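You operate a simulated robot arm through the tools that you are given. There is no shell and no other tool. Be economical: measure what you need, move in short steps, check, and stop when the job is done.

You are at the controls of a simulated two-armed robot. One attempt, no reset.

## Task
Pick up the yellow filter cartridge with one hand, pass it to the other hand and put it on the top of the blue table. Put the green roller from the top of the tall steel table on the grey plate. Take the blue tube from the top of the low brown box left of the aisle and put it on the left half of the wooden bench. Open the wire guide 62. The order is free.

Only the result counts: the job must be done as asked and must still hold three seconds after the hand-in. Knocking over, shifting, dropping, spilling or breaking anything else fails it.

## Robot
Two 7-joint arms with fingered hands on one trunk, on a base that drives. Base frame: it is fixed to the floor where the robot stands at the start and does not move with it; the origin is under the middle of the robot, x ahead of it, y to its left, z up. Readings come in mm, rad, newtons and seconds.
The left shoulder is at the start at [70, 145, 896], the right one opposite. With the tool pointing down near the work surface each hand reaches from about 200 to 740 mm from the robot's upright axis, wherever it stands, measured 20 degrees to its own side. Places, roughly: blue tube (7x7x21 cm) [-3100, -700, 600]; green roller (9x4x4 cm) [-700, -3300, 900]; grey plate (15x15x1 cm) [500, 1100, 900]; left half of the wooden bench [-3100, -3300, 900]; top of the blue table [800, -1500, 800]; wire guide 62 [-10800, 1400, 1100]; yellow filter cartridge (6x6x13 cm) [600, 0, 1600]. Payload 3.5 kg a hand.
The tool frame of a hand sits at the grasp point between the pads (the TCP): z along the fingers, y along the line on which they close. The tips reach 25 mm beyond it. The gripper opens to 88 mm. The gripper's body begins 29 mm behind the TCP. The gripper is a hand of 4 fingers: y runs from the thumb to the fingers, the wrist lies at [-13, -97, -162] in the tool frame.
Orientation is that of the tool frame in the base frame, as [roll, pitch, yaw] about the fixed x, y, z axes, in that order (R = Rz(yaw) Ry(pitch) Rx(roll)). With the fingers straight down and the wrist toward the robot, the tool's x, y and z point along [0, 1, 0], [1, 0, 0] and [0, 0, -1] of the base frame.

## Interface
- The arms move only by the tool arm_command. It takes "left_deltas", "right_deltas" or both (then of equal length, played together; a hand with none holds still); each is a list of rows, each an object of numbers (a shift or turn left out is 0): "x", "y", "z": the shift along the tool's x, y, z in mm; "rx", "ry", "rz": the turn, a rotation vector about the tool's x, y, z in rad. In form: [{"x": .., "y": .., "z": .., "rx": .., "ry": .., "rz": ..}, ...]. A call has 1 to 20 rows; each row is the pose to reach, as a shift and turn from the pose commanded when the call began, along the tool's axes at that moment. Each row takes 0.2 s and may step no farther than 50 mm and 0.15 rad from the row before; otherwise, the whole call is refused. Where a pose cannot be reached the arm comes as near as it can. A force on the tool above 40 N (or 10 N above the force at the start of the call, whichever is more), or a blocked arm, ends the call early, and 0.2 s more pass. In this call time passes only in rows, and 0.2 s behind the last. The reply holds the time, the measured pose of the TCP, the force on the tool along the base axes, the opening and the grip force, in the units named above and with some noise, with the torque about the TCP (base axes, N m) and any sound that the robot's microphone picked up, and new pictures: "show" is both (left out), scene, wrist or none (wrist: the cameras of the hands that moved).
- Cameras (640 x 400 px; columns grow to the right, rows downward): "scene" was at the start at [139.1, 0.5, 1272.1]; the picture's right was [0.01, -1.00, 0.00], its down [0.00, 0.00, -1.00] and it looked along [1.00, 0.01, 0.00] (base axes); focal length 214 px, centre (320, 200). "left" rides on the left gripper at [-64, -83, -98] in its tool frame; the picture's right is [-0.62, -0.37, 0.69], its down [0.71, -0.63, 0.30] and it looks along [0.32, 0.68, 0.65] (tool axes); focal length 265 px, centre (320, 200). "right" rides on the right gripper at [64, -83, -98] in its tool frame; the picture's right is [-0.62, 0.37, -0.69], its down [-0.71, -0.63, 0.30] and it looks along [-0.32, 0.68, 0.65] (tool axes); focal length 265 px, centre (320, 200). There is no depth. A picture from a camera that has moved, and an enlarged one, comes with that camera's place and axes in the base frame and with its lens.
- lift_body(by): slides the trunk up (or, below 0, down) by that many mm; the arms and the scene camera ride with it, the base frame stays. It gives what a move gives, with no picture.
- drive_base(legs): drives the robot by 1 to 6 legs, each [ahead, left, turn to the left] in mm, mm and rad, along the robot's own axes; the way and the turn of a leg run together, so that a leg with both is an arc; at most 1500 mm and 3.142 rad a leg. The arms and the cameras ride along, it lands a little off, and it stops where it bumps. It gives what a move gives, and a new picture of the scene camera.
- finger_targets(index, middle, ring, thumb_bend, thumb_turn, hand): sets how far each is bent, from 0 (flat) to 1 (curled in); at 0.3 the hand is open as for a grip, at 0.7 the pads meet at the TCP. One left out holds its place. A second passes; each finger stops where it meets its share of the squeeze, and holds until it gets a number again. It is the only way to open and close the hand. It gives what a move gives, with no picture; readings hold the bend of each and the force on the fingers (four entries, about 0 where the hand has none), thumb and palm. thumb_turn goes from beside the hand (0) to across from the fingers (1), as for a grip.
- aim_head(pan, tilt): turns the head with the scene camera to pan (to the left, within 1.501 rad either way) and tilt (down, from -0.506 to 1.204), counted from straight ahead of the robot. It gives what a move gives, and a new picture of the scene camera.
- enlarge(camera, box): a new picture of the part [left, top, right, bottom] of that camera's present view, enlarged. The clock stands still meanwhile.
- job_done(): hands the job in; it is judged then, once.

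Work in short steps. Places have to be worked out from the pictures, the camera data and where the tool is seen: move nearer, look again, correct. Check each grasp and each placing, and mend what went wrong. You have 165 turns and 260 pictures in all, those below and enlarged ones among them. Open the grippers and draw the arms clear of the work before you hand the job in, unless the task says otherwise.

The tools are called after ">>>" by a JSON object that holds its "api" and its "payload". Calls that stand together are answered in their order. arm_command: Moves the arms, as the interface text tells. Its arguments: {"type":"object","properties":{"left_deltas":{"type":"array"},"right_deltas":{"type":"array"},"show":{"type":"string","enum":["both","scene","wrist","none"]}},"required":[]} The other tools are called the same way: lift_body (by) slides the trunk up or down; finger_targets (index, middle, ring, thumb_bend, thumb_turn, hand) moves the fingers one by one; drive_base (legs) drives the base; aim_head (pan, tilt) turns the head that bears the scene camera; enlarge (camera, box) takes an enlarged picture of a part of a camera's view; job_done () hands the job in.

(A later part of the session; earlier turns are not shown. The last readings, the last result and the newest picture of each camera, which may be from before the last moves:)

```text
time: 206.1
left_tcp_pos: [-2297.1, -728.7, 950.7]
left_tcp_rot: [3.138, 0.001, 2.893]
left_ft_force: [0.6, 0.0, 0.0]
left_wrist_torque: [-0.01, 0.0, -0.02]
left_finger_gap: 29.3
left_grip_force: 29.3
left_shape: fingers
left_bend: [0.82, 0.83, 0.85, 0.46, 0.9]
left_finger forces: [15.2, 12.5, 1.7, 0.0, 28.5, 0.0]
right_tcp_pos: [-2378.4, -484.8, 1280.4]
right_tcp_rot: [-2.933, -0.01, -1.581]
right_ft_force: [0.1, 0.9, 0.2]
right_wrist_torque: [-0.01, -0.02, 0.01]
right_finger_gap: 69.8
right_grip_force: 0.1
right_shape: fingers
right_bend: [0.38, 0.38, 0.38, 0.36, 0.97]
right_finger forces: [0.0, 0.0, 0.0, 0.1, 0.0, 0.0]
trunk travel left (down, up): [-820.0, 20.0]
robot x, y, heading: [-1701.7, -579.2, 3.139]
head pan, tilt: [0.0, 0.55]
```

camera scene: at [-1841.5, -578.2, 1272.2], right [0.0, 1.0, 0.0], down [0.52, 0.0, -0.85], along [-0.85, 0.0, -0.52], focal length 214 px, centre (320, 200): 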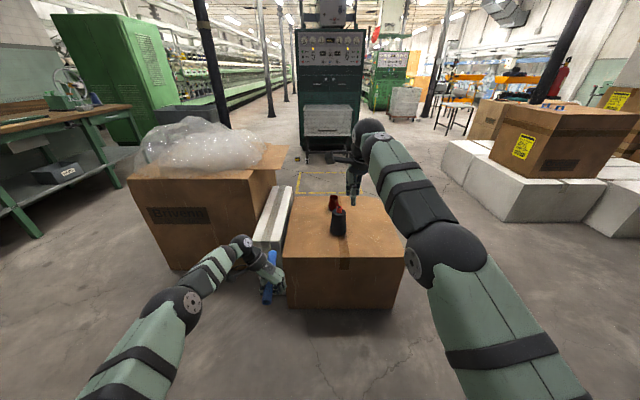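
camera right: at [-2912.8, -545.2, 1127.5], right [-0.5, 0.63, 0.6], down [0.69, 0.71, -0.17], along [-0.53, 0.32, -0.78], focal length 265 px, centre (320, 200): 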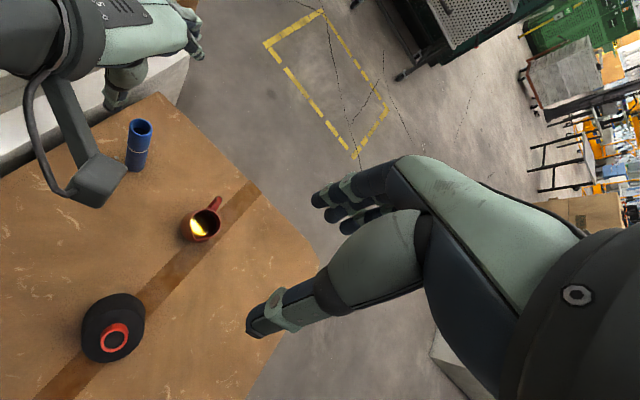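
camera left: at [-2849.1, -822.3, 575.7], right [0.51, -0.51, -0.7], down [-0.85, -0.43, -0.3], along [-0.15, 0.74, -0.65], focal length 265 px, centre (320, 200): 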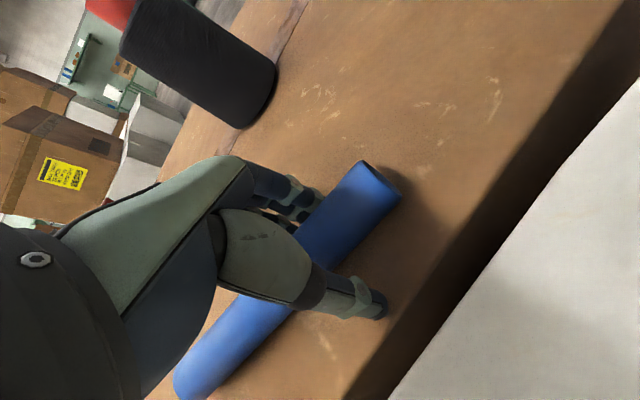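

I raise the left arm another 150 mm, then turn left to face −y and travel toward the wooden bench.

>>> {"api": "arm_command", "payload": {"left_deltas": [{"z": -40}, {"z": -80}, {"z": -120}, {"z": -150}], "show": "none"}}

>>> {"api": "drive_base", "payload": {"legs": [[0, 0, 1.571], [1500, 0, 0], [0, -1000, 0]]}}

```text
time: 207.1
left_tcp_pos: [-2295.5, -727.8, 1102.3]
left_tcp_rot: [3.138, -0.001, 2.896]
left_ft_force: [0.5, -0.3, -0.1]
left_wrist_torque: [0.01, 0.0, -0.06]
left_finger_gap: 29.5
left_grip_force: 29.0
left_shape: fingers
left_bend: [0.82, 0.83, 0.85, 0.46, 0.91]
left_finger forces: [15.0, 12.4, 1.4, 0.0, 28.5, 0.1]
right_tcp_pos: [-2376.5, -484.5, 1279.9]
right_tcp_rot: [-2.935, -0.009, -1.58]
right_ft_force: [0.0, -0.5, 0.8]
right_wrist_torque: [0.0, 0.02, 0.01]
right_finger_gap: 69.7
right_grip_force: 0.1
right_shape: fingers
right_bend: [0.38, 0.38, 0.38, 0.36, 0.97]
right_finger forces: [0.0, 0.0, 0.1, 0.0, 0.1, 0.0]
trunk travel left (down, up): [-820.0, 20.0]
robot x, y, heading: [-1698.0, -574.4, 3.143]
head pan, tilt: [0.0, 0.55]
```

```text
time: 223.1
left_tcp_pos: [-2555.7, -2670.4, 1101.3]
left_tcp_rot: [3.14, -0.002, -1.821]
left_ft_force: [0.0, -0.8, -0.4]
left_wrist_torque: [0.02, 0.02, 0.02]
left_finger_gap: 29.4
left_grip_force: 28.3
left_shape: fingers
left_bend: [0.82, 0.83, 0.85, 0.46, 0.91]
left_finger forces: [14.7, 12.6, 1.4, 0.0, 28.2, 0.0]
right_tcp_pos: [-2799.8, -2751.1, 1281.0]
right_tcp_rot: [-2.936, -0.009, -0.01]
right_ft_force: [0.1, 0.2, -0.5]
right_wrist_torque: [0.0, -0.01, -0.02]
right_finger_gap: 69.5
right_grip_force: 0.1
right_shape: fingers
right_bend: [0.38, 0.38, 0.38, 0.36, 0.97]
right_finger forces: [0.1, 0.0, 0.0, 0.0, 0.1, 0.0]
trunk travel left (down, up): [-820.0, 20.0]
robot x, y, heading: [-2706.1, -2078.0, -1.571]
head pan, tilt: [0.0, 0.55]
camera scene: at [-2707.0, -2215.6, 1582.2], right [-1.0, 0.0, 0.0], down [0.0, 0.52, -0.85], along [0.0, -0.85, -0.52], focal length 214 px, centre (320, 200)
```

scene: 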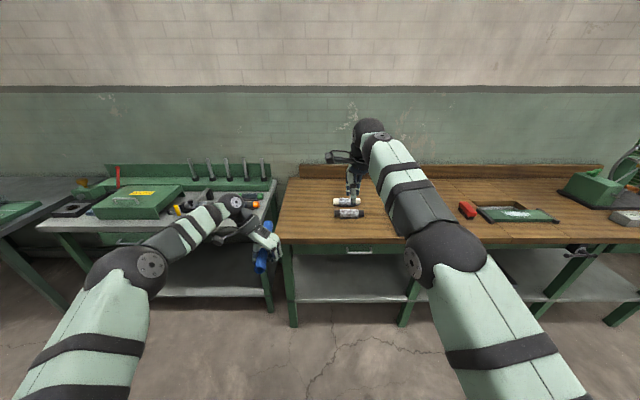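

The wooden bench begins at x≈−2510. I pan right to see its full extent and free space.

>>> {"api": "aim_head", "payload": {"pan": -0.6, "tilt": 0.45}}

```text
time: 224.1
left_tcp_pos: [-2556.5, -2670.8, 1100.0]
left_tcp_rot: [3.138, 0.0, -1.821]
left_ft_force: [-0.1, -0.2, -0.4]
left_wrist_torque: [0.0, 0.02, 0.02]
left_finger_gap: 29.5
left_grip_force: 28.2
left_shape: fingers
left_bend: [0.82, 0.83, 0.85, 0.46, 0.91]
left_finger forces: [14.8, 12.6, 1.4, 0.1, 28.2, 0.0]
right_tcp_pos: [-2800.2, -2750.2, 1280.0]
right_tcp_rot: [-2.936, -0.007, -0.01]
right_ft_force: [0.2, -0.1, -0.5]
right_wrist_torque: [0.01, -0.03, 0.0]
right_finger_gap: 69.8
right_grip_force: 0.2
right_shape: fingers
right_bend: [0.38, 0.38, 0.38, 0.36, 0.97]
right_finger forces: [0.1, 0.0, 0.1, 0.0, 0.0, 0.0]
trunk travel left (down, up): [-820.0, 20.0]
robot x, y, heading: [-2707.3, -2075.0, -1.583]
head pan, tilt: [-0.6, 0.45]
camera scene: at [-2759.5, -2201.4, 1591.2], right [-0.82, 0.57, 0.0], down [0.25, 0.36, -0.9], along [-0.51, -0.74, -0.44], focal length 214 px, centre (320, 200)
```

scene: 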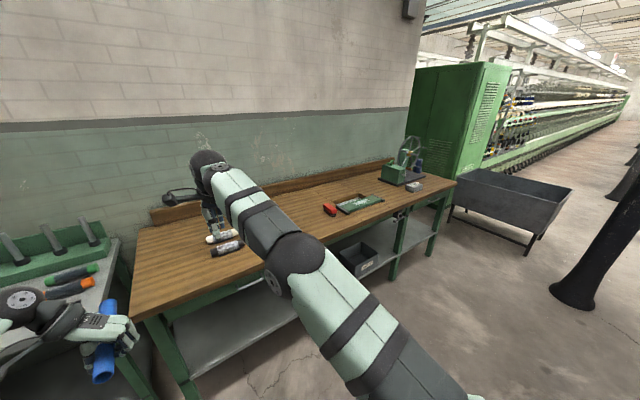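

Bench runs from x≈−2510 to ≈−4750, so the left half ends near −3630; there is free room around [−3110,−3230] between the bottles (x≈−2860) and the red knife (x≈−3560). I drive right and then ahead so the left hand is over it.

>>> {"api": "drive_base", "payload": {"legs": [[0, -545, 0.012], [530, 0, 0]]}}

>>> {"api": "aim_head", "payload": {"pan": 0.1, "tilt": 0.75}}

>>> {"api": "enlarge", "payload": {"camera": "left", "box": [0, 0, 640, 400]}}

```text
time: 229.9
left_tcp_pos: [-3091.6, -3197.5, 1102.0]
left_tcp_rot: [3.14, -0.002, -1.808]
left_ft_force: [-1.1, 1.6, -0.7]
left_wrist_torque: [0.04, 0.02, 0.01]
left_finger_gap: 29.5
left_grip_force: 28.3
left_shape: fingers
left_bend: [0.82, 0.83, 0.85, 0.46, 0.91]
left_finger forces: [14.7, 12.7, 1.3, 0.1, 28.1, 0.0]
right_tcp_pos: [-3334.9, -3281.3, 1281.1]
right_tcp_rot: [-2.936, -0.011, 0.001]
right_ft_force: [0.0, 0.1, 0.1]
right_wrist_torque: [0.02, -0.01, 0.0]
right_finger_gap: 69.8
right_grip_force: 0.1
right_shape: fingers
right_bend: [0.38, 0.38, 0.38, 0.36, 0.97]
right_finger forces: [0.1, 0.0, 0.0, 0.1, 0.1, 0.0]
trunk travel left (down, up): [-820.0, 20.0]
robot x, y, heading: [-3250.7, -2608.0, -1.566]
head pan, tilt: [-0.6, 0.45]
camera scene: at [-3300.7, -2730.7, 1591.4], right [-0.83, 0.56, 0.0], down [0.24, 0.36, -0.9], along [-0.5, -0.75, -0.43], focal length 214 px, centre (320, 200)
```

scene: 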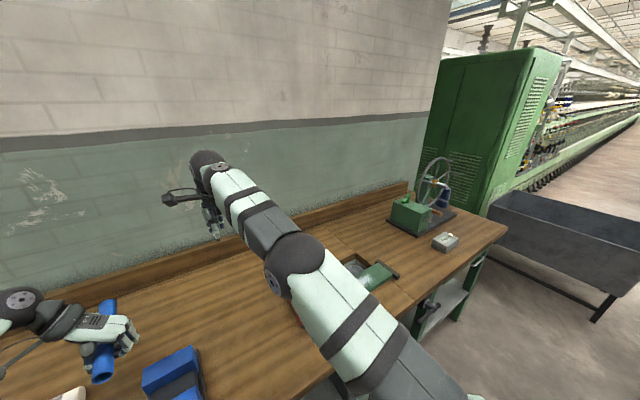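

```text
time: 231.0
left_tcp_pos: [-3092.2, -3199.6, 1100.4]
left_tcp_rot: [3.139, -0.002, -1.809]
left_ft_force: [1.1, -0.1, -0.8]
left_wrist_torque: [0.02, 0.03, -0.01]
left_finger_gap: 29.4
left_grip_force: 28.6
left_shape: fingers
left_bend: [0.82, 0.83, 0.85, 0.46, 0.91]
left_finger forces: [14.7, 12.7, 1.3, 0.1, 28.2, 0.0]
right_tcp_pos: [-3334.7, -3281.7, 1280.4]
right_tcp_rot: [-2.936, -0.009, 0.002]
right_ft_force: [0.1, -1.1, -0.5]
right_wrist_torque: [-0.01, -0.01, 0.0]
right_finger_gap: 69.9
right_grip_force: 0.1
right_shape: fingers
right_bend: [0.38, 0.38, 0.38, 0.36, 0.97]
right_finger forces: [0.0, 0.0, 0.1, 0.1, 0.0, 0.0]
trunk travel left (down, up): [-820.0, 20.0]
robot x, y, heading: [-3251.2, -2608.6, -1.566]
head pan, tilt: [0.099, 0.75]
camera scene: at [-3240.5, -2738.1, 1564.9], right [-0.99, -0.11, 0.0], down [-0.07, 0.68, -0.73], along [0.08, -0.73, -0.68], focal length 214 px, centre (320, 200)
```

scene: 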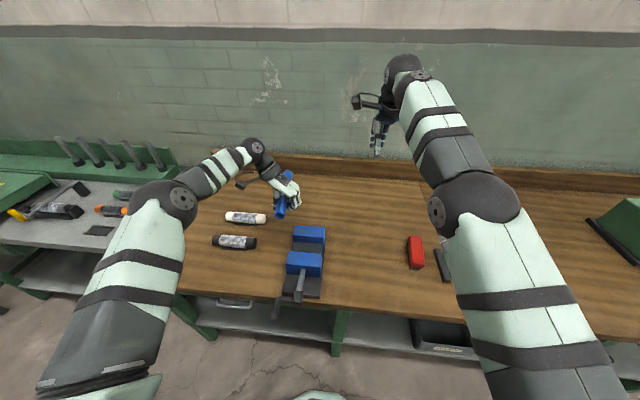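

```text
1.00 times, centred on (320, 200) of left (not enlarged: the box is as wide or as high as the picture)
camera zoom: at [-2995.4, -3155.1, 1198.5], right [0.5, 0.52, -0.69], down [0.44, -0.84, -0.31], along [-0.74, -0.15, -0.65], focal length 265 px, centre (320, 200)
```

zoom: 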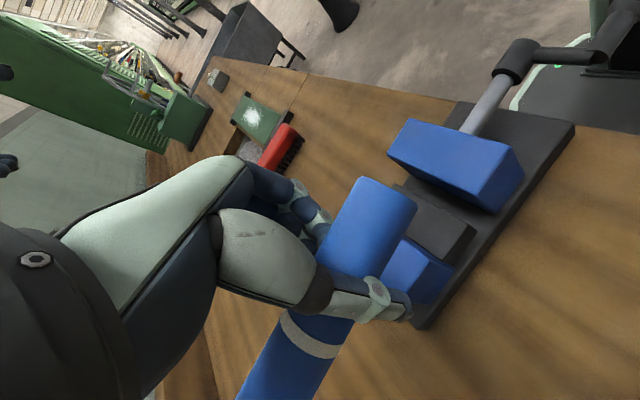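

A blue vise is under the hand, so I move the robot 240 mm right to the free strip between vise (x≈−3200) and red brush (x≈−3530), still in the left half.

>>> {"api": "drive_base", "payload": {"legs": [[0, -245, 0]]}}

>>> {"api": "enlarge", "payload": {"camera": "left", "box": [0, 0, 640, 400]}}

```text
time: 232.8
left_tcp_pos: [-3336.5, -3201.5, 1100.3]
left_tcp_rot: [3.137, -0.002, -1.807]
left_ft_force: [0.0, 0.0, -0.6]
left_wrist_torque: [0.01, 0.02, -0.01]
left_finger_gap: 29.6
left_grip_force: 28.3
left_shape: fingers
left_bend: [0.82, 0.83, 0.85, 0.46, 0.91]
left_finger forces: [14.6, 12.7, 1.2, 0.0, 28.2, 0.0]
right_tcp_pos: [-3576.3, -3285.2, 1279.5]
right_tcp_rot: [-2.936, -0.008, 0.004]
right_ft_force: [-0.3, -0.2, 0.3]
right_wrist_torque: [-0.01, -0.02, 0.0]
right_finger_gap: 69.9
right_grip_force: 0.0
right_shape: fingers
right_bend: [0.38, 0.38, 0.38, 0.36, 0.97]
right_finger forces: [0.0, 0.0, 0.0, 0.0, 0.0, 0.0]
trunk travel left (down, up): [-820.0, 20.0]
robot x, y, heading: [-3497.9, -2607.0, -1.563]
head pan, tilt: [0.099, 0.75]
camera scene: at [-3483.2, -2740.6, 1564.8], right [-0.99, -0.11, 0.0], down [-0.07, 0.68, -0.73], along [0.08, -0.73, -0.68], focal length 214 px, centre (320, 200)
```

scene: 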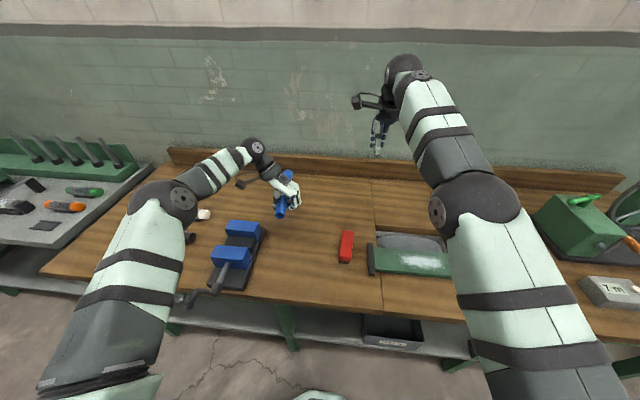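

```text
1.00 times, centred on (320, 200) of left (not enlarged: the box is as wide or as high as the picture)
camera zoom: at [-3239.0, -3157.6, 1197.8], right [0.5, 0.52, -0.7], down [0.44, -0.84, -0.31], along [-0.74, -0.15, -0.65], focal length 265 px, centre (320, 200)
```

zoom: 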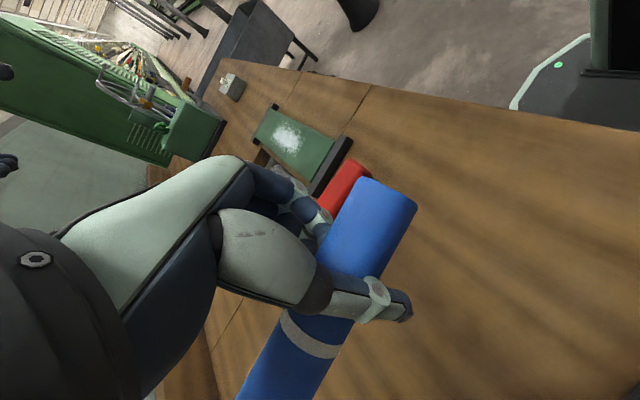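

The strip below is free; the plank seam (bench middle) is at x≈−3647, so we are in the left half. I lower the trunk 140 mm and look.

>>> {"api": "lift_body", "payload": {"by": -140}}

>>> {"api": "enlarge", "payload": {"camera": "scene", "box": [210, 150, 370, 280]}}

>>> {"api": "enlarge", "payload": {"camera": "left", "box": [0, 0, 640, 400]}}

```text
time: 234.4
left_tcp_pos: [-3338.1, -3201.1, 961.0]
left_tcp_rot: [3.139, -0.001, -1.808]
left_ft_force: [-0.2, -0.3, 0.1]
left_wrist_torque: [0.04, 0.05, 0.04]
left_finger_gap: 29.3
left_grip_force: 27.8
left_shape: fingers
left_bend: [0.82, 0.83, 0.85, 0.46, 0.91]
left_finger forces: [14.6, 12.7, 1.3, 0.1, 28.2, 0.0]
right_tcp_pos: [-3580.1, -3283.8, 1140.7]
right_tcp_rot: [-2.936, -0.009, 0.003]
right_ft_force: [0.5, -0.5, -0.7]
right_wrist_torque: [-0.02, -0.01, 0.01]
right_finger_gap: 69.7
right_grip_force: 0.0
right_shape: fingers
right_bend: [0.38, 0.38, 0.38, 0.36, 0.97]
right_finger forces: [0.1, 0.0, 0.1, 0.0, 0.0, 0.0]
trunk travel left (down, up): [-680.0, 160.0]
robot x, y, heading: [-3496.6, -2608.9, -1.561]
head pan, tilt: [0.099, 0.75]
```

```text
3.08 times, centred on (290, 215) of scene
camera zoom: at [-3485.9, -2740.3, 1424.8], right [-0.99, -0.11, 0.0], down [-0.07, 0.68, -0.73], along [0.08, -0.73, -0.68], focal length 660 px, centre (412, 154)
```

zoom: 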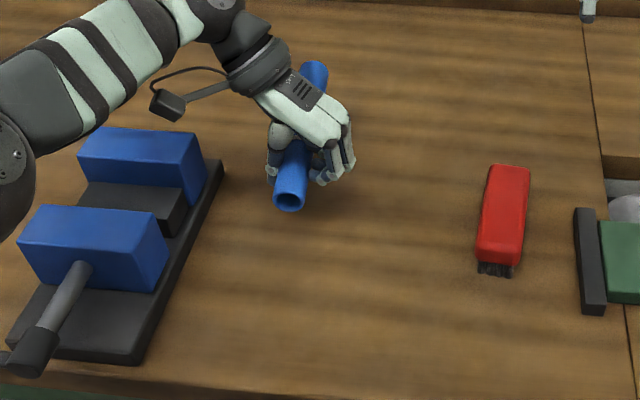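

```text
1.00 times, centred on (320, 200) of left (not enlarged: the box is as wide or as high as the picture)
camera zoom: at [-3241.0, -3157.4, 1058.5], right [0.5, 0.52, -0.69], down [0.44, -0.84, -0.31], along [-0.74, -0.15, -0.65], focal length 265 px, centre (320, 200)
```

zoom: 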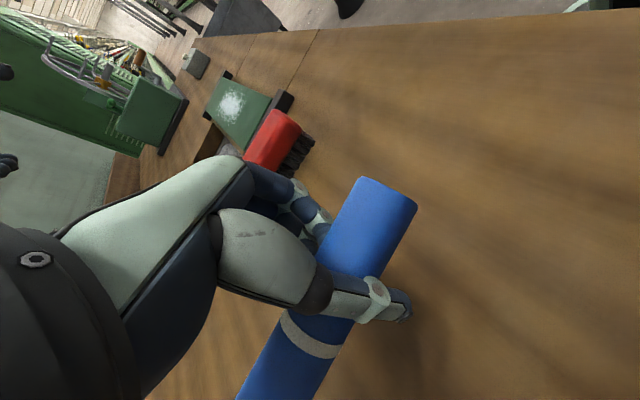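

Clear all around. I lower with the arm in small rows, feeling for contact.

>>> {"api": "arm_command", "payload": {"left_deltas": [{"z": 5}, {"z": 10}, {"z": 15}, {"z": 20}, {"z": 25}, {"z": 30}], "show": "none"}}

>>> {"api": "arm_command", "payload": {"left_deltas": [{"z": 3}, {"z": 6}, {"z": 9}, {"z": 12}], "show": "wrist"}}

```text
time: 235.8
left_tcp_pos: [-3338.3, -3201.2, 931.5]
left_tcp_rot: [3.139, 0.0, -1.809]
left_ft_force: [0.1, 0.4, -0.7]
left_wrist_torque: [0.02, -0.01, 0.0]
left_finger_gap: 29.5
left_grip_force: 28.6
left_shape: fingers
left_bend: [0.82, 0.83, 0.85, 0.46, 0.91]
left_finger forces: [14.7, 12.7, 1.3, 0.0, 28.1, 0.0]
right_tcp_pos: [-3580.6, -3284.3, 1140.2]
right_tcp_rot: [-2.935, -0.007, 0.001]
right_ft_force: [0.8, 0.3, 0.6]
right_wrist_torque: [0.02, -0.01, 0.01]
right_finger_gap: 69.5
right_grip_force: 0.1
right_shape: fingers
right_bend: [0.38, 0.38, 0.38, 0.36, 0.97]
right_finger forces: [0.0, 0.0, 0.0, 0.0, 0.1, 0.0]
trunk travel left (down, up): [-680.0, 160.0]
robot x, y, heading: [-3494.0, -2608.0, -1.559]
head pan, tilt: [0.099, 0.75]
```

```text
time: 236.8
left_tcp_pos: [-3338.2, -3201.5, 918.6]
left_tcp_rot: [3.138, -0.003, -1.807]
left_ft_force: [-0.2, -0.1, 0.6]
left_wrist_torque: [-0.03, 0.01, -0.03]
left_finger_gap: 29.2
left_grip_force: 27.9
left_shape: fingers
left_bend: [0.82, 0.83, 0.85, 0.46, 0.91]
left_finger forces: [14.7, 12.7, 1.4, 0.0, 28.0, 0.0]
right_tcp_pos: [-3579.5, -3284.8, 1140.4]
right_tcp_rot: [-2.937, -0.009, 0.001]
right_ft_force: [0.0, -0.1, 0.0]
right_wrist_torque: [-0.02, -0.01, 0.02]
right_finger_gap: 69.9
right_grip_force: 0.1
right_shape: fingers
right_bend: [0.38, 0.38, 0.38, 0.36, 0.97]
right_finger forces: [0.0, 0.0, 0.1, 0.0, 0.1, 0.0]
trunk travel left (down, up): [-680.0, 160.0]
robot x, y, heading: [-3493.4, -2606.9, -1.562]
head pan, tilt: [0.099, 0.75]
camera left: at [-3241.1, -3157.7, 1016.1], right [0.5, 0.52, -0.69], down [0.44, -0.84, -0.31], along [-0.74, -0.15, -0.65], focal length 265 px, centre (320, 200)
```

left: 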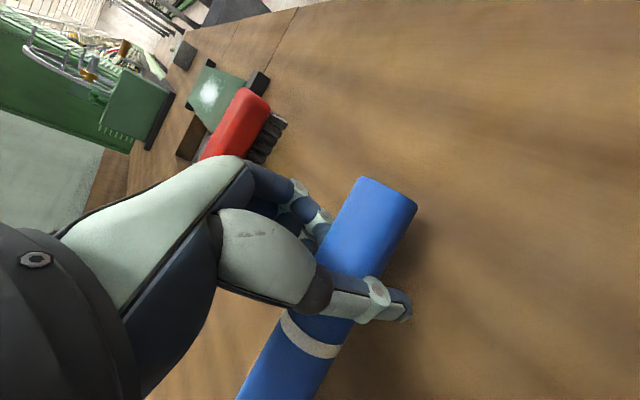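

Not yet touching at 918. I continue.

>>> {"api": "arm_command", "payload": {"left_deltas": [{"z": 3}, {"z": 6}, {"z": 9}, {"z": 12}, {"z": 15}], "show": "none"}}

>>> {"api": "arm_command", "payload": {"left_deltas": [{"z": 2}, {"z": 4}, {"z": 6}, {"z": 8}], "show": "wrist"}}

```text
time: 238.1
left_tcp_pos: [-3337.6, -3201.7, 904.7]
left_tcp_rot: [3.139, -0.002, -1.807]
left_ft_force: [0.0, 0.8, 0.8]
left_wrist_torque: [0.02, -0.04, 0.01]
left_finger_gap: 29.5
left_grip_force: 28.8
left_shape: fingers
left_bend: [0.82, 0.83, 0.85, 0.46, 0.91]
left_finger forces: [14.7, 12.6, 1.1, 0.0, 29.0, 0.0]
right_tcp_pos: [-3580.4, -3284.0, 1139.8]
right_tcp_rot: [-2.936, -0.01, 0.001]
right_ft_force: [0.6, -0.1, 0.1]
right_wrist_torque: [-0.02, -0.01, 0.0]
right_finger_gap: 69.5
right_grip_force: 0.0
right_shape: fingers
right_bend: [0.38, 0.38, 0.38, 0.36, 0.97]
right_finger forces: [0.0, 0.1, 0.0, 0.1, 0.0, 0.0]
trunk travel left (down, up): [-680.0, 160.0]
robot x, y, heading: [-3494.6, -2605.3, -1.571]
head pan, tilt: [0.099, 0.75]
```

```text
time: 239.1
left_tcp_pos: [-3341.5, -3198.6, 903.6]
left_tcp_rot: [-3.14, -0.014, -1.81]
left_ft_force: [-4.5, 0.8, 33.1]
left_wrist_torque: [-0.1, -1.58, 0.06]
left_finger_gap: 31.2
left_grip_force: 40.5
left_shape: fingers
left_bend: [0.83, 0.83, 0.85, 0.44, 0.91]
left_finger forces: [12.3, 10.6, 1.0, 0.1, 56.8, 0.0]
right_tcp_pos: [-3583.3, -3280.4, 1143.8]
right_tcp_rot: [-2.942, -0.011, 0.001]
right_ft_force: [0.4, 0.0, 0.4]
right_wrist_torque: [0.0, 0.02, -0.02]
right_finger_gap: 69.9
right_grip_force: 0.0
right_shape: fingers
right_bend: [0.38, 0.38, 0.38, 0.36, 0.97]
right_finger forces: [0.0, 0.1, 0.0, 0.0, 0.0, 0.0]
trunk travel left (down, up): [-680.0, 160.0]
robot x, y, heading: [-3492.3, -2605.6, -1.564]
head pan, tilt: [0.099, 0.75]
camera left: at [-3244.1, -3153.8, 999.5], right [0.5, 0.51, -0.7], down [0.44, -0.85, -0.29], along [-0.74, -0.16, -0.65], focal length 265 px, centre (320, 200)
```

left: 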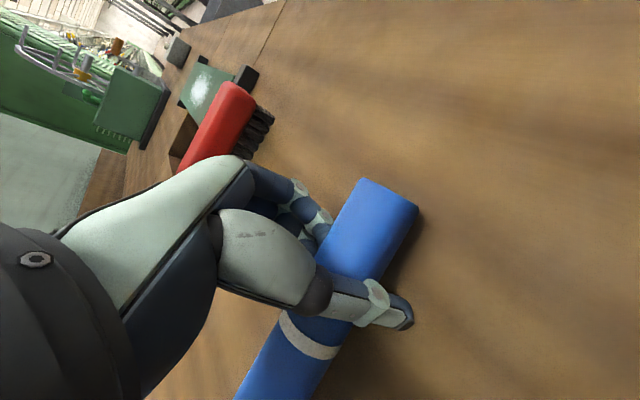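

The thumb tip touches the bench (TCP 904), so the tube is within a few millimetres of it. I ease up and then open gradually.

>>> {"api": "arm_command", "payload": {"left_deltas": [{"z": -4}, {"z": -7}], "show": "none"}}

>>> {"api": "finger_targets", "payload": {"hand": "left", "index": 0.6, "middle": 0.6, "ring": 0.6, "thumb_bend": 0.42}}

>>> {"api": "enlarge", "payload": {"camera": "left", "box": [0, 0, 640, 400]}}

```text
time: 239.7
left_tcp_pos: [-3339.4, -3198.3, 903.4]
left_tcp_rot: [3.141, 0.0, -1.808]
left_ft_force: [-3.9, 0.0, 14.8]
left_wrist_torque: [-0.08, -0.7, -0.03]
left_finger_gap: 30.3
left_grip_force: 36.3
left_shape: fingers
left_bend: [0.83, 0.83, 0.85, 0.45, 0.92]
left_finger forces: [13.4, 13.4, 1.7, 0.0, 43.6, 0.1]
right_tcp_pos: [-3582.6, -3280.6, 1141.8]
right_tcp_rot: [-2.938, -0.01, 0.001]
right_ft_force: [1.2, -0.5, 0.6]
right_wrist_torque: [0.0, -0.02, 0.01]
right_finger_gap: 69.6
right_grip_force: 0.0
right_shape: fingers
right_bend: [0.38, 0.38, 0.38, 0.36, 0.97]
right_finger forces: [0.0, 0.0, 0.0, 0.0, 0.0, 0.0]
trunk travel left (down, up): [-680.0, 160.0]
robot x, y, heading: [-3492.8, -2605.9, -1.563]
head pan, tilt: [0.099, 0.75]
```

```text
time: 240.7
left_tcp_pos: [-3337.3, -3198.0, 904.9]
left_tcp_rot: [3.14, -0.008, -1.809]
left_ft_force: [9.2, -0.3, 20.1]
left_wrist_torque: [0.1, -0.2, 0.03]
left_finger_gap: 29.7
left_grip_force: 10.9
left_shape: fingers
left_bend: [0.71, 0.64, 0.6, 0.4, 0.96]
left_finger forces: [12.5, 6.1, 0.0, 0.1, 2.9, 0.0]
right_tcp_pos: [-3579.2, -3280.6, 1143.4]
right_tcp_rot: [-2.937, -0.007, 0.003]
right_ft_force: [0.0, -0.5, 0.1]
right_wrist_torque: [0.0, 0.01, -0.04]
right_finger_gap: 69.7
right_grip_force: 0.0
right_shape: fingers
right_bend: [0.38, 0.38, 0.38, 0.36, 0.97]
right_finger forces: [0.1, 0.0, 0.0, 0.0, 0.0, 0.1]
trunk travel left (down, up): [-680.0, 160.0]
robot x, y, heading: [-3493.6, -2604.1, -1.564]
head pan, tilt: [0.099, 0.75]
```

```text
1.00 times, centred on (320, 200) of left (not enlarged: the box is as wide or as high as the picture)
camera zoom: at [-3239.7, -3154.4, 1002.1], right [0.5, 0.51, -0.7], down [0.44, -0.84, -0.3], along [-0.74, -0.16, -0.65], focal length 265 px, centre (320, 200)
```

zoom: 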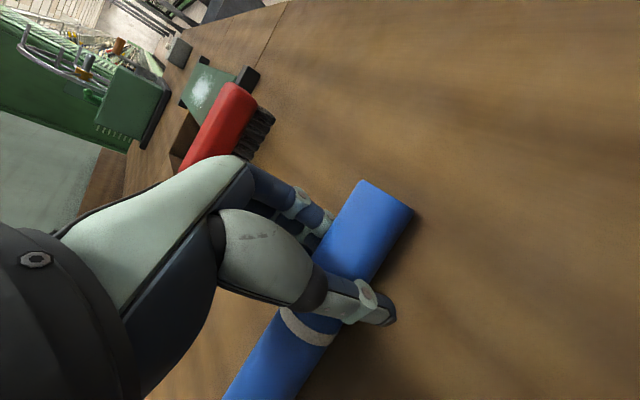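

The fingers still press on the tube. I raise the hand 6 mm and open more.

>>> {"api": "arm_command", "payload": {"left_deltas": [{"z": -6}, {"z": -12}], "show": "none"}}

>>> {"api": "finger_targets", "payload": {"hand": "left", "index": 0.42, "middle": 0.42, "ring": 0.42, "thumb_bend": 0.36}}

>>> {"api": "enlarge", "payload": {"camera": "left", "box": [0, 0, 640, 400]}}

```text
time: 241.2
left_tcp_pos: [-3339.4, -3199.6, 913.8]
left_tcp_rot: [3.138, 0.003, -1.811]
left_ft_force: [1.4, 0.8, 0.3]
left_wrist_torque: [0.01, 0.01, 0.01]
left_finger_gap: 39.8
left_grip_force: 0.1
left_shape: fingers
left_bend: [0.6, 0.6, 0.6, 0.42, 0.97]
left_finger forces: [0.0, 0.0, 0.1, 0.0, 0.0, 0.0]
right_tcp_pos: [-3580.7, -3283.6, 1140.6]
right_tcp_rot: [-2.935, -0.009, 0.002]
right_ft_force: [0.2, -0.9, 0.4]
right_wrist_torque: [-0.01, 0.01, -0.04]
right_finger_gap: 69.6
right_grip_force: 0.0
right_shape: fingers
right_bend: [0.38, 0.38, 0.38, 0.36, 0.97]
right_finger forces: [0.0, 0.1, 0.1, 0.0, 0.1, 0.0]
trunk travel left (down, up): [-680.0, 160.0]
robot x, y, heading: [-3492.4, -2609.7, -1.565]
head pan, tilt: [0.099, 0.75]
```

```text
time: 242.2
left_tcp_pos: [-3337.8, -3200.6, 914.1]
left_tcp_rot: [3.139, 0.001, -1.808]
left_ft_force: [-0.2, -0.6, 0.3]
left_wrist_torque: [0.03, 0.01, -0.01]
left_finger_gap: 65.2
left_grip_force: 0.0
left_shape: fingers
left_bend: [0.42, 0.42, 0.42, 0.36, 0.97]
left_finger forces: [0.1, 0.1, 0.0, 0.0, 0.0, 0.0]
right_tcp_pos: [-3580.0, -3284.5, 1139.7]
right_tcp_rot: [-2.936, -0.01, 0.001]
right_ft_force: [-0.3, 0.4, 0.1]
right_wrist_torque: [-0.01, 0.03, -0.03]
right_finger_gap: 69.8
right_grip_force: 0.0
right_shape: fingers
right_bend: [0.38, 0.38, 0.38, 0.36, 0.97]
right_finger forces: [0.0, 0.0, 0.0, 0.0, 0.0, 0.1]
trunk travel left (down, up): [-680.0, 160.0]
robot x, y, heading: [-3493.7, -2611.0, -1.568]
head pan, tilt: [0.099, 0.75]
```

```text
1.00 times, centred on (320, 200) of left (not enlarged: the box is as wide or as high as the picture)
camera zoom: at [-3241.3, -3157.4, 1012.1], right [0.5, 0.52, -0.69], down [0.44, -0.84, -0.31], along [-0.74, -0.15, -0.65], focal length 265 px, centre (320, 200)
```

zoom: 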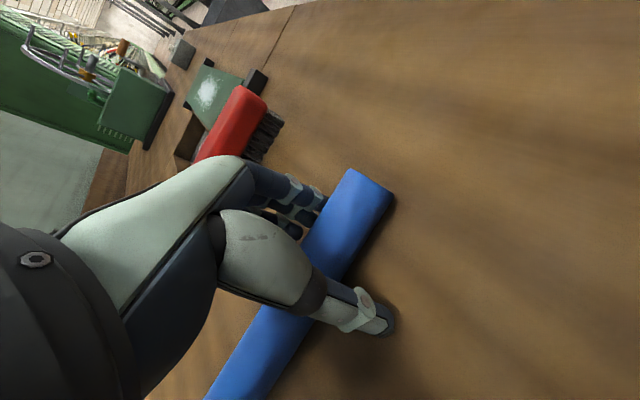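

The tube rests on the bench between open fingers. I raise the trunk straight up and check.

>>> {"api": "lift_body", "payload": {"by": 150}}

>>> {"api": "enlarge", "payload": {"camera": "scene", "box": [180, 140, 400, 300]}}

```text
time: 244.0
left_tcp_pos: [-3337.9, -3200.0, 1064.8]
left_tcp_rot: [3.14, 0.001, -1.808]
left_ft_force: [-0.1, -0.5, -0.8]
left_wrist_torque: [0.01, 0.01, 0.05]
left_finger_gap: 65.1
left_grip_force: 0.0
left_shape: fingers
left_bend: [0.42, 0.42, 0.42, 0.36, 0.97]
left_finger forces: [0.0, 0.1, 0.1, 0.0, 0.0, 0.0]
right_tcp_pos: [-3579.8, -3283.8, 1290.3]
right_tcp_rot: [-2.935, -0.009, 0.0]
right_ft_force: [-0.2, 0.9, 0.4]
right_wrist_torque: [0.0, -0.03, 0.01]
right_finger_gap: 69.6
right_grip_force: 0.1
right_shape: fingers
right_bend: [0.38, 0.38, 0.38, 0.36, 0.97]
right_finger forces: [0.1, 0.1, 0.1, 0.0, 0.0, 0.0]
trunk travel left (down, up): [-830.0, 10.0]
robot x, y, heading: [-3491.9, -2607.5, -1.565]
head pan, tilt: [0.099, 0.75]
```

```text
2.50 times, centred on (290, 220) of scene
camera zoom: at [-3486.0, -2740.5, 1574.7], right [-0.99, -0.11, 0.0], down [-0.07, 0.68, -0.73], along [0.08, -0.73, -0.68], focal length 536 px, centre (395, 150)
```

zoom: 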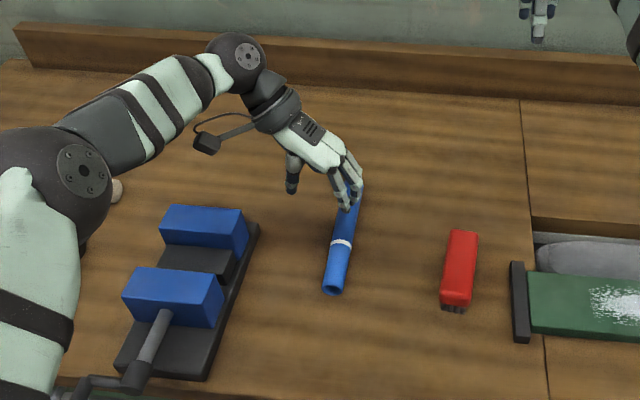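

The tube lies safely on the left half. Now the wire guide: I back off from the bench, slide right, and turn to face −x to look down the hall.

>>> {"api": "drive_base", "payload": {"legs": [[-400, 0, 0], [0, -800, 0], [0, 0, -1.571]]}}

>>> {"api": "aim_head", "payload": {"pan": -0.5, "tilt": 0.2}}

```text
time: 254.2
left_tcp_pos: [-4887.4, -2368.6, 1064.8]
left_tcp_rot: [3.139, -0.002, 2.904]
left_ft_force: [0.4, 0.5, -0.2]
left_wrist_torque: [0.0, -0.04, -0.01]
left_finger_gap: 65.2
left_grip_force: 0.0
left_shape: fingers
left_bend: [0.42, 0.42, 0.42, 0.36, 0.97]
left_finger forces: [0.1, 0.0, 0.0, 0.1, 0.0, 0.1]
right_tcp_pos: [-4969.5, -2126.5, 1289.8]
right_tcp_rot: [-2.936, -0.007, -1.569]
right_ft_force: [0.1, -0.1, 0.1]
right_wrist_torque: [-0.02, -0.01, 0.03]
right_finger_gap: 69.7
right_grip_force: 0.1
right_shape: fingers
right_bend: [0.38, 0.38, 0.38, 0.36, 0.97]
right_finger forces: [0.1, 0.0, 0.1, 0.0, 0.0, 0.0]
trunk travel left (down, up): [-830.0, 10.0]
robot x, y, heading: [-4290.7, -2213.0, -3.134]
head pan, tilt: [0.099, 0.75]
camera scene: at [-4426.9, -2222.5, 1574.8], right [-0.11, 0.99, 0.0], down [0.68, 0.07, -0.73], along [-0.73, -0.08, -0.68], focal length 214 px, centre (320, 200)
```

scene: 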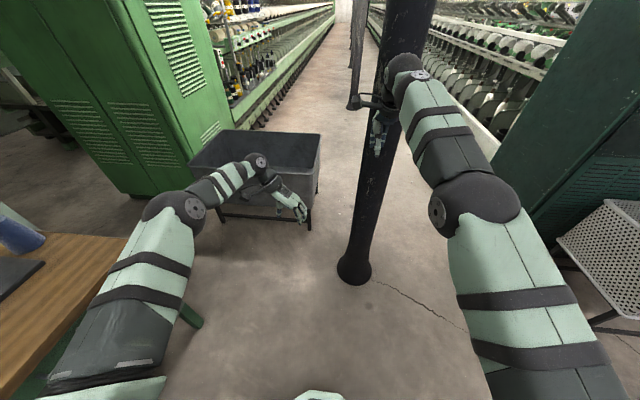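

```text
time: 255.2
left_tcp_pos: [-4887.3, -2367.4, 1063.6]
left_tcp_rot: [3.139, 0.0, 2.904]
left_ft_force: [0.9, -0.1, 1.0]
left_wrist_torque: [0.05, 0.0, 0.01]
left_finger_gap: 65.2
left_grip_force: 0.1
left_shape: fingers
left_bend: [0.42, 0.42, 0.42, 0.36, 0.97]
left_finger forces: [0.0, 0.0, 0.0, 0.0, 0.0, 0.1]
right_tcp_pos: [-4970.3, -2127.1, 1290.6]
right_tcp_rot: [-2.936, -0.008, -1.569]
right_ft_force: [-0.2, 0.6, -0.1]
right_wrist_torque: [0.03, 0.01, -0.02]
right_finger_gap: 69.8
right_grip_force: 0.0
right_shape: fingers
right_bend: [0.38, 0.38, 0.38, 0.36, 0.97]
right_finger forces: [0.0, 0.1, 0.0, 0.0, 0.0, 0.1]
trunk travel left (down, up): [-830.0, 10.0]
robot x, y, heading: [-4293.6, -2212.3, -3.135]
head pan, tilt: [-0.499, 0.201]
camera scene: at [-4426.7, -2169.5, 1624.4], right [0.47, 0.88, 0.0], down [0.18, -0.09, -0.98], along [-0.86, 0.46, -0.2], focal length 214 px, centre (320, 200)
```

scene: 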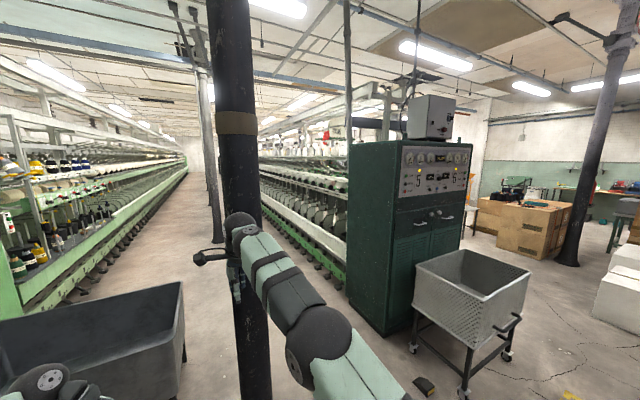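

The middle frame ends in the "5 6" cabinet; guide 62 (y≈1400) should be in the next aisle. I back a bit and slide right toward that aisle.

>>> {"api": "drive_base", "payload": {"legs": [[-250, 0, 0], [0, -1500, 0], [0, -1200, 0]]}}

>>> {"api": "aim_head", "payload": {"pan": -0.2, "tilt": 0.2}}

```text
time: 269.6
left_tcp_pos: [-4643.0, 320.0, 1064.5]
left_tcp_rot: [3.138, 0.001, 2.885]
left_ft_force: [0.9, -1.0, -0.2]
left_wrist_torque: [0.02, -0.02, -0.01]
left_finger_gap: 65.4
left_grip_force: 0.1
left_shape: fingers
left_bend: [0.42, 0.42, 0.42, 0.36, 0.97]
left_finger forces: [0.0, 0.0, 0.0, 0.0, 0.0, 0.1]
right_tcp_pos: [-4720.9, 563.8, 1290.9]
right_tcp_rot: [-2.934, -0.011, -1.589]
right_ft_force: [-0.2, -0.5, 0.3]
right_wrist_torque: [-0.01, -0.01, 0.02]
right_finger_gap: 69.9
right_grip_force: 0.0
right_shape: fingers
right_bend: [0.38, 0.38, 0.38, 0.36, 0.97]
right_finger forces: [0.0, 0.0, 0.0, 0.0, 0.0, 0.1]
trunk travel left (down, up): [-830.0, 10.0]
robot x, y, heading: [-4046.0, 466.6, 3.133]
head pan, tilt: [-0.499, 0.201]
camera scene: at [-4178.6, 511.4, 1624.5], right [0.49, 0.87, 0.0], down [0.17, -0.1, -0.98], along [-0.85, 0.48, -0.2], focal length 214 px, centre (320, 200)
```

scene: 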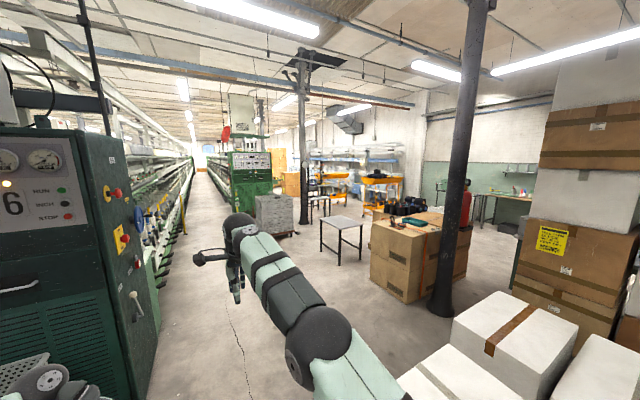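

```text
time: 270.4
left_tcp_pos: [-4642.5, 322.3, 1065.1]
left_tcp_rot: [3.137, 0.0, 2.884]
left_ft_force: [0.0, 0.3, 0.2]
left_wrist_torque: [-0.02, -0.03, 0.02]
left_finger_gap: 65.2
left_grip_force: 0.0
left_shape: fingers
left_bend: [0.42, 0.42, 0.42, 0.36, 0.97]
left_finger forces: [0.1, 0.0, 0.0, 0.0, 0.0, 0.1]
right_tcp_pos: [-4721.5, 565.3, 1290.0]
right_tcp_rot: [-2.937, -0.009, -1.588]
right_ft_force: [-0.8, 0.0, 0.1]
right_wrist_torque: [0.01, 0.01, -0.02]
right_finger_gap: 69.7
right_grip_force: 0.0
right_shape: fingers
right_bend: [0.38, 0.38, 0.38, 0.36, 0.97]
right_finger forces: [0.0, 0.1, 0.0, 0.1, 0.0, 0.0]
trunk travel left (down, up): [-830.0, 10.0]
robot x, y, heading: [-4052.3, 464.7, 3.134]
head pan, tilt: [-0.201, 0.201]
camera scene: at [-4188.3, 486.6, 1624.4], right [0.21, 0.98, 0.0], down [0.2, -0.04, -0.98], along [-0.96, 0.21, -0.2], focal length 214 px, centre (320, 200)
```

scene: 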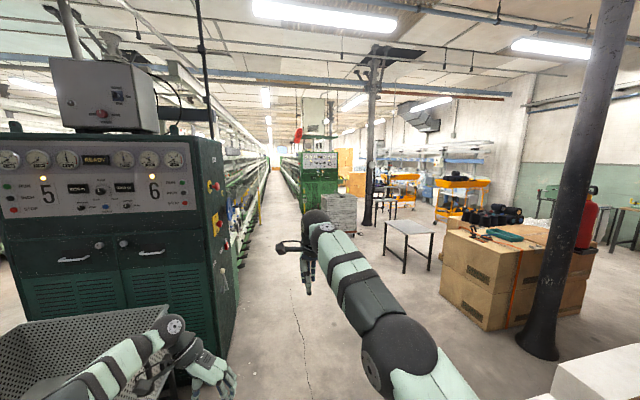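

The second aisle runs between y≈150 and y≈1370, and the second frame's cabinet starts near x≈−10500. I drive along the aisle in steps.

>>> {"api": "drive_base", "payload": {"legs": [[1500, -300, 0.007], [1500, 0, 0], [1500, 0, 0]]}}

>>> {"api": "aim_head", "payload": {"pan": -0.3, "tilt": 0.25}}

```text
refused: leg 1 is longer than a leg can be; nothing moved
```

```text
time: 271.1
left_tcp_pos: [-4641.6, 322.5, 1064.0]
left_tcp_rot: [3.136, -0.001, 2.886]
left_ft_force: [0.0, -0.1, 0.2]
left_wrist_torque: [0.02, -0.03, 0.03]
left_finger_gap: 65.1
left_grip_force: 0.1
left_shape: fingers
left_bend: [0.42, 0.42, 0.42, 0.36, 0.97]
left_finger forces: [0.1, 0.0, 0.1, 0.1, 0.1, 0.0]
right_tcp_pos: [-4721.9, 566.4, 1290.3]
right_tcp_rot: [-2.936, -0.01, -1.591]
right_ft_force: [0.4, 0.8, -0.8]
right_wrist_torque: [0.0, -0.02, 0.0]
right_finger_gap: 69.6
right_grip_force: 0.1
right_shape: fingers
right_bend: [0.38, 0.38, 0.38, 0.36, 0.97]
right_finger forces: [0.0, 0.1, 0.0, 0.0, 0.0, 0.0]
trunk travel left (down, up): [-830.0, 10.0]
robot x, y, heading: [-4047.5, 468.2, 3.131]
head pan, tilt: [-0.3, 0.25]
camera scene: at [-4186.1, 495.4, 1619.9], right [0.31, 0.95, 0.0], down [0.24, -0.08, -0.97], along [-0.92, 0.3, -0.25], focal length 214 px, centre (320, 200)
```

scene: 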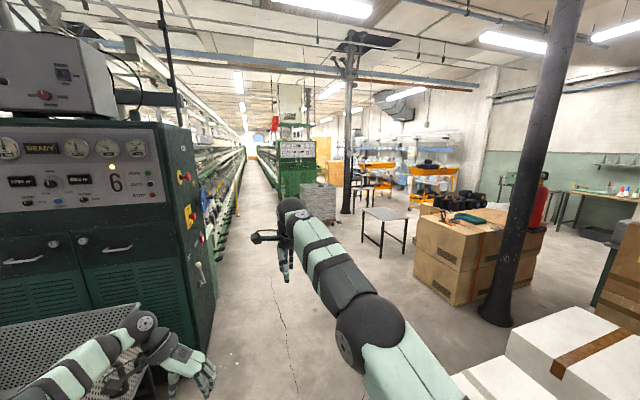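

The diagonal leg was too long; I split it.

>>> {"api": "drive_base", "payload": {"legs": [[0, -300, 0.009], [1500, 0, 0], [1500, 0, 0], [1500, 0, 0]]}}

```text
time: 294.2
left_tcp_pos: [-9125.5, 610.1, 1066.5]
left_tcp_rot: [3.138, -0.002, 2.907]
left_ft_force: [-0.3, -0.6, -0.1]
left_wrist_torque: [0.0, 0.01, 0.01]
left_finger_gap: 65.3
left_grip_force: 0.0
left_shape: fingers
left_bend: [0.42, 0.42, 0.42, 0.36, 0.97]
left_finger forces: [0.0, 0.1, 0.1, 0.0, 0.0, 0.0]
right_tcp_pos: [-9209.5, 851.3, 1289.7]
right_tcp_rot: [-2.936, -0.01, -1.568]
right_ft_force: [0.5, 0.0, -0.4]
right_wrist_torque: [-0.01, -0.01, 0.0]
right_finger_gap: 69.2
right_grip_force: 0.2
right_shape: fingers
right_bend: [0.38, 0.38, 0.38, 0.36, 0.97]
right_finger forces: [0.0, 0.0, 0.1, 0.1, 0.0, 0.0]
trunk travel left (down, up): [-830.0, 10.0]
robot x, y, heading: [-8535.7, 766.6, -3.131]
head pan, tilt: [-0.3, 0.25]
camera scene: at [-8672.8, 792.7, 1620.0], right [0.29, 0.96, 0.0], down [0.24, -0.07, -0.97], along [-0.93, 0.28, -0.25], focal length 214 px, centre (320, 200)
```

scene: 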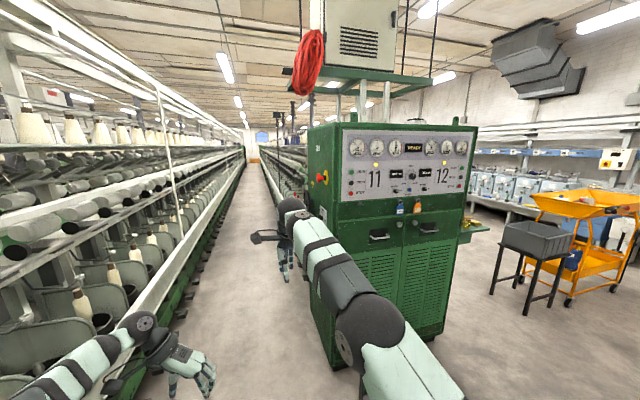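

Cabinet "11 | 12" starts at x≈−9820; guide 62 is on side 11 behind it. I drive on to x≈−10640, keeping slightly left.

>>> {"api": "drive_base", "payload": {"legs": [[1400, 80, -0.01], [700, 0, 0]]}}

>>> {"api": "aim_head", "payload": {"pan": -1.2, "tilt": 0.4}}

```text
time: 304.7
left_tcp_pos: [-11247.1, 524.9, 1065.4]
left_tcp_rot: [3.139, -0.002, 2.897]
left_ft_force: [-0.5, 0.0, 0.4]
left_wrist_torque: [-0.02, 0.01, -0.01]
left_finger_gap: 65.0
left_grip_force: 0.1
left_shape: fingers
left_bend: [0.42, 0.42, 0.42, 0.36, 0.97]
left_finger forces: [0.0, 0.0, 0.1, 0.1, 0.0, 0.0]
right_tcp_pos: [-11327.4, 767.8, 1291.3]
right_tcp_rot: [-2.936, -0.007, -1.574]
right_ft_force: [-0.6, 0.1, -0.3]
right_wrist_torque: [-0.01, 0.0, 0.0]
right_finger_gap: 69.7
right_grip_force: 0.0
right_shape: fingers
right_bend: [0.38, 0.38, 0.38, 0.36, 0.97]
right_finger forces: [0.1, 0.0, 0.1, 0.1, 0.0, 0.0]
trunk travel left (down, up): [-830.0, 10.0]
robot x, y, heading: [-10653.5, 674.6, -3.138]
head pan, tilt: [-0.3, 0.25]
camera scene: at [-10791.1, 704.0, 1620.0], right [0.3, 0.96, 0.0], down [0.24, -0.07, -0.97], along [-0.93, 0.29, -0.25], focal length 214 px, centre (320, 200)
```

scene: 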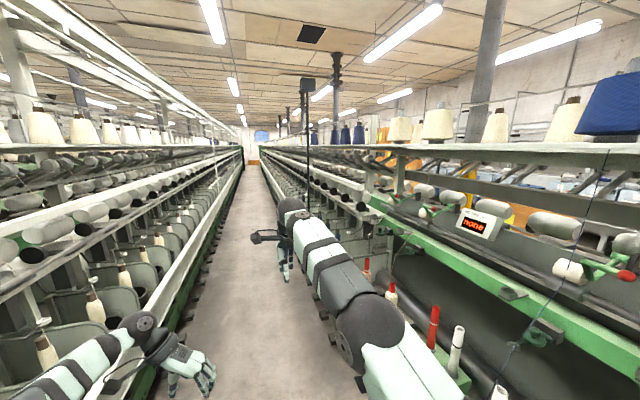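

```text
time: 305.9
left_tcp_pos: [-11247.0, 526.0, 1065.6]
left_tcp_rot: [3.138, -0.002, 2.895]
left_ft_force: [-0.3, 0.3, 1.1]
left_wrist_torque: [0.01, -0.01, -0.01]
left_finger_gap: 65.1
left_grip_force: 0.1
left_shape: fingers
left_bend: [0.42, 0.42, 0.42, 0.36, 0.97]
left_finger forces: [0.1, 0.0, 0.1, 0.0, 0.0, 0.1]
right_tcp_pos: [-11327.8, 768.6, 1290.5]
right_tcp_rot: [-2.937, -0.009, -1.578]
right_ft_force: [0.4, -0.1, 0.7]
right_wrist_torque: [0.01, 0.01, -0.05]
right_finger_gap: 69.9
right_grip_force: 0.2
right_shape: fingers
right_bend: [0.38, 0.38, 0.38, 0.36, 0.97]
right_finger forces: [0.1, 0.0, 0.0, 0.0, 0.0, 0.0]
trunk travel left (down, up): [-830.0, 10.0]
robot x, y, heading: [-10652.1, 675.3, -3.14]
head pan, tilt: [-1.201, 0.4]
camera scene: at [-10736.6, 762.7, 1606.0], right [0.93, 0.36, 0.0], down [0.14, -0.36, -0.92], along [-0.33, 0.86, -0.39], focal length 214 px, centre (320, 200)
```

scene: 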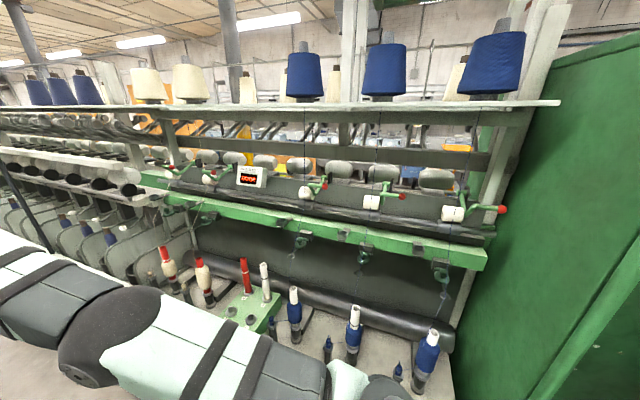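

The expected spot of guide 62 projects to about (368,263): the hooks below the green rail. I enlarge there.

>>> {"api": "enlarge", "payload": {"camera": "scene", "box": [280, 200, 480, 310]}}

>>> {"api": "enlarge", "payload": {"camera": "scene", "box": [330, 220, 410, 280]}}

```text
3.20 times, centred on (380, 255) of scene
camera zoom: at [-10736.6, 762.7, 1606.0], right [0.93, 0.36, 0.0], down [0.14, -0.36, -0.92], along [-0.33, 0.86, -0.39], focal length 686 px, centre (128, 24)
```

zoom: 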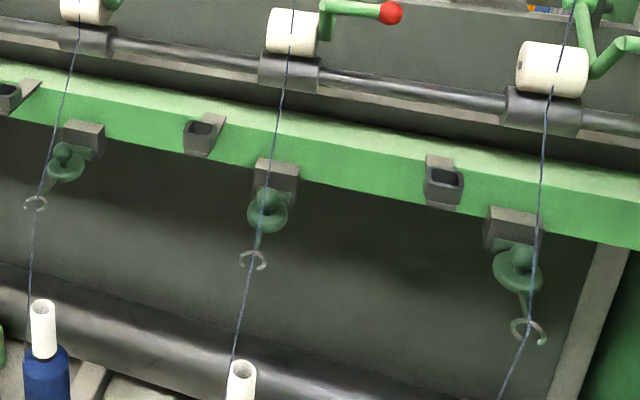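

```text
6.67 times, centred on (370, 250) of scene
camera zoom: at [-10736.6, 762.7, 1606.0], right [0.93, 0.36, 0.0], down [0.14, -0.36, -0.92], along [-0.33, 0.86, -0.39], focal length 1430 px, centre (-13, -133)
```

zoom: 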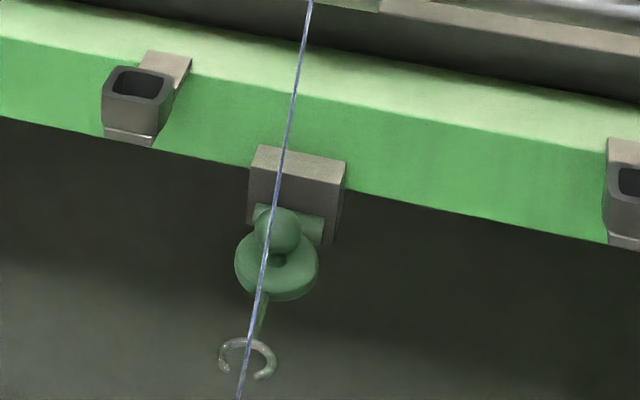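

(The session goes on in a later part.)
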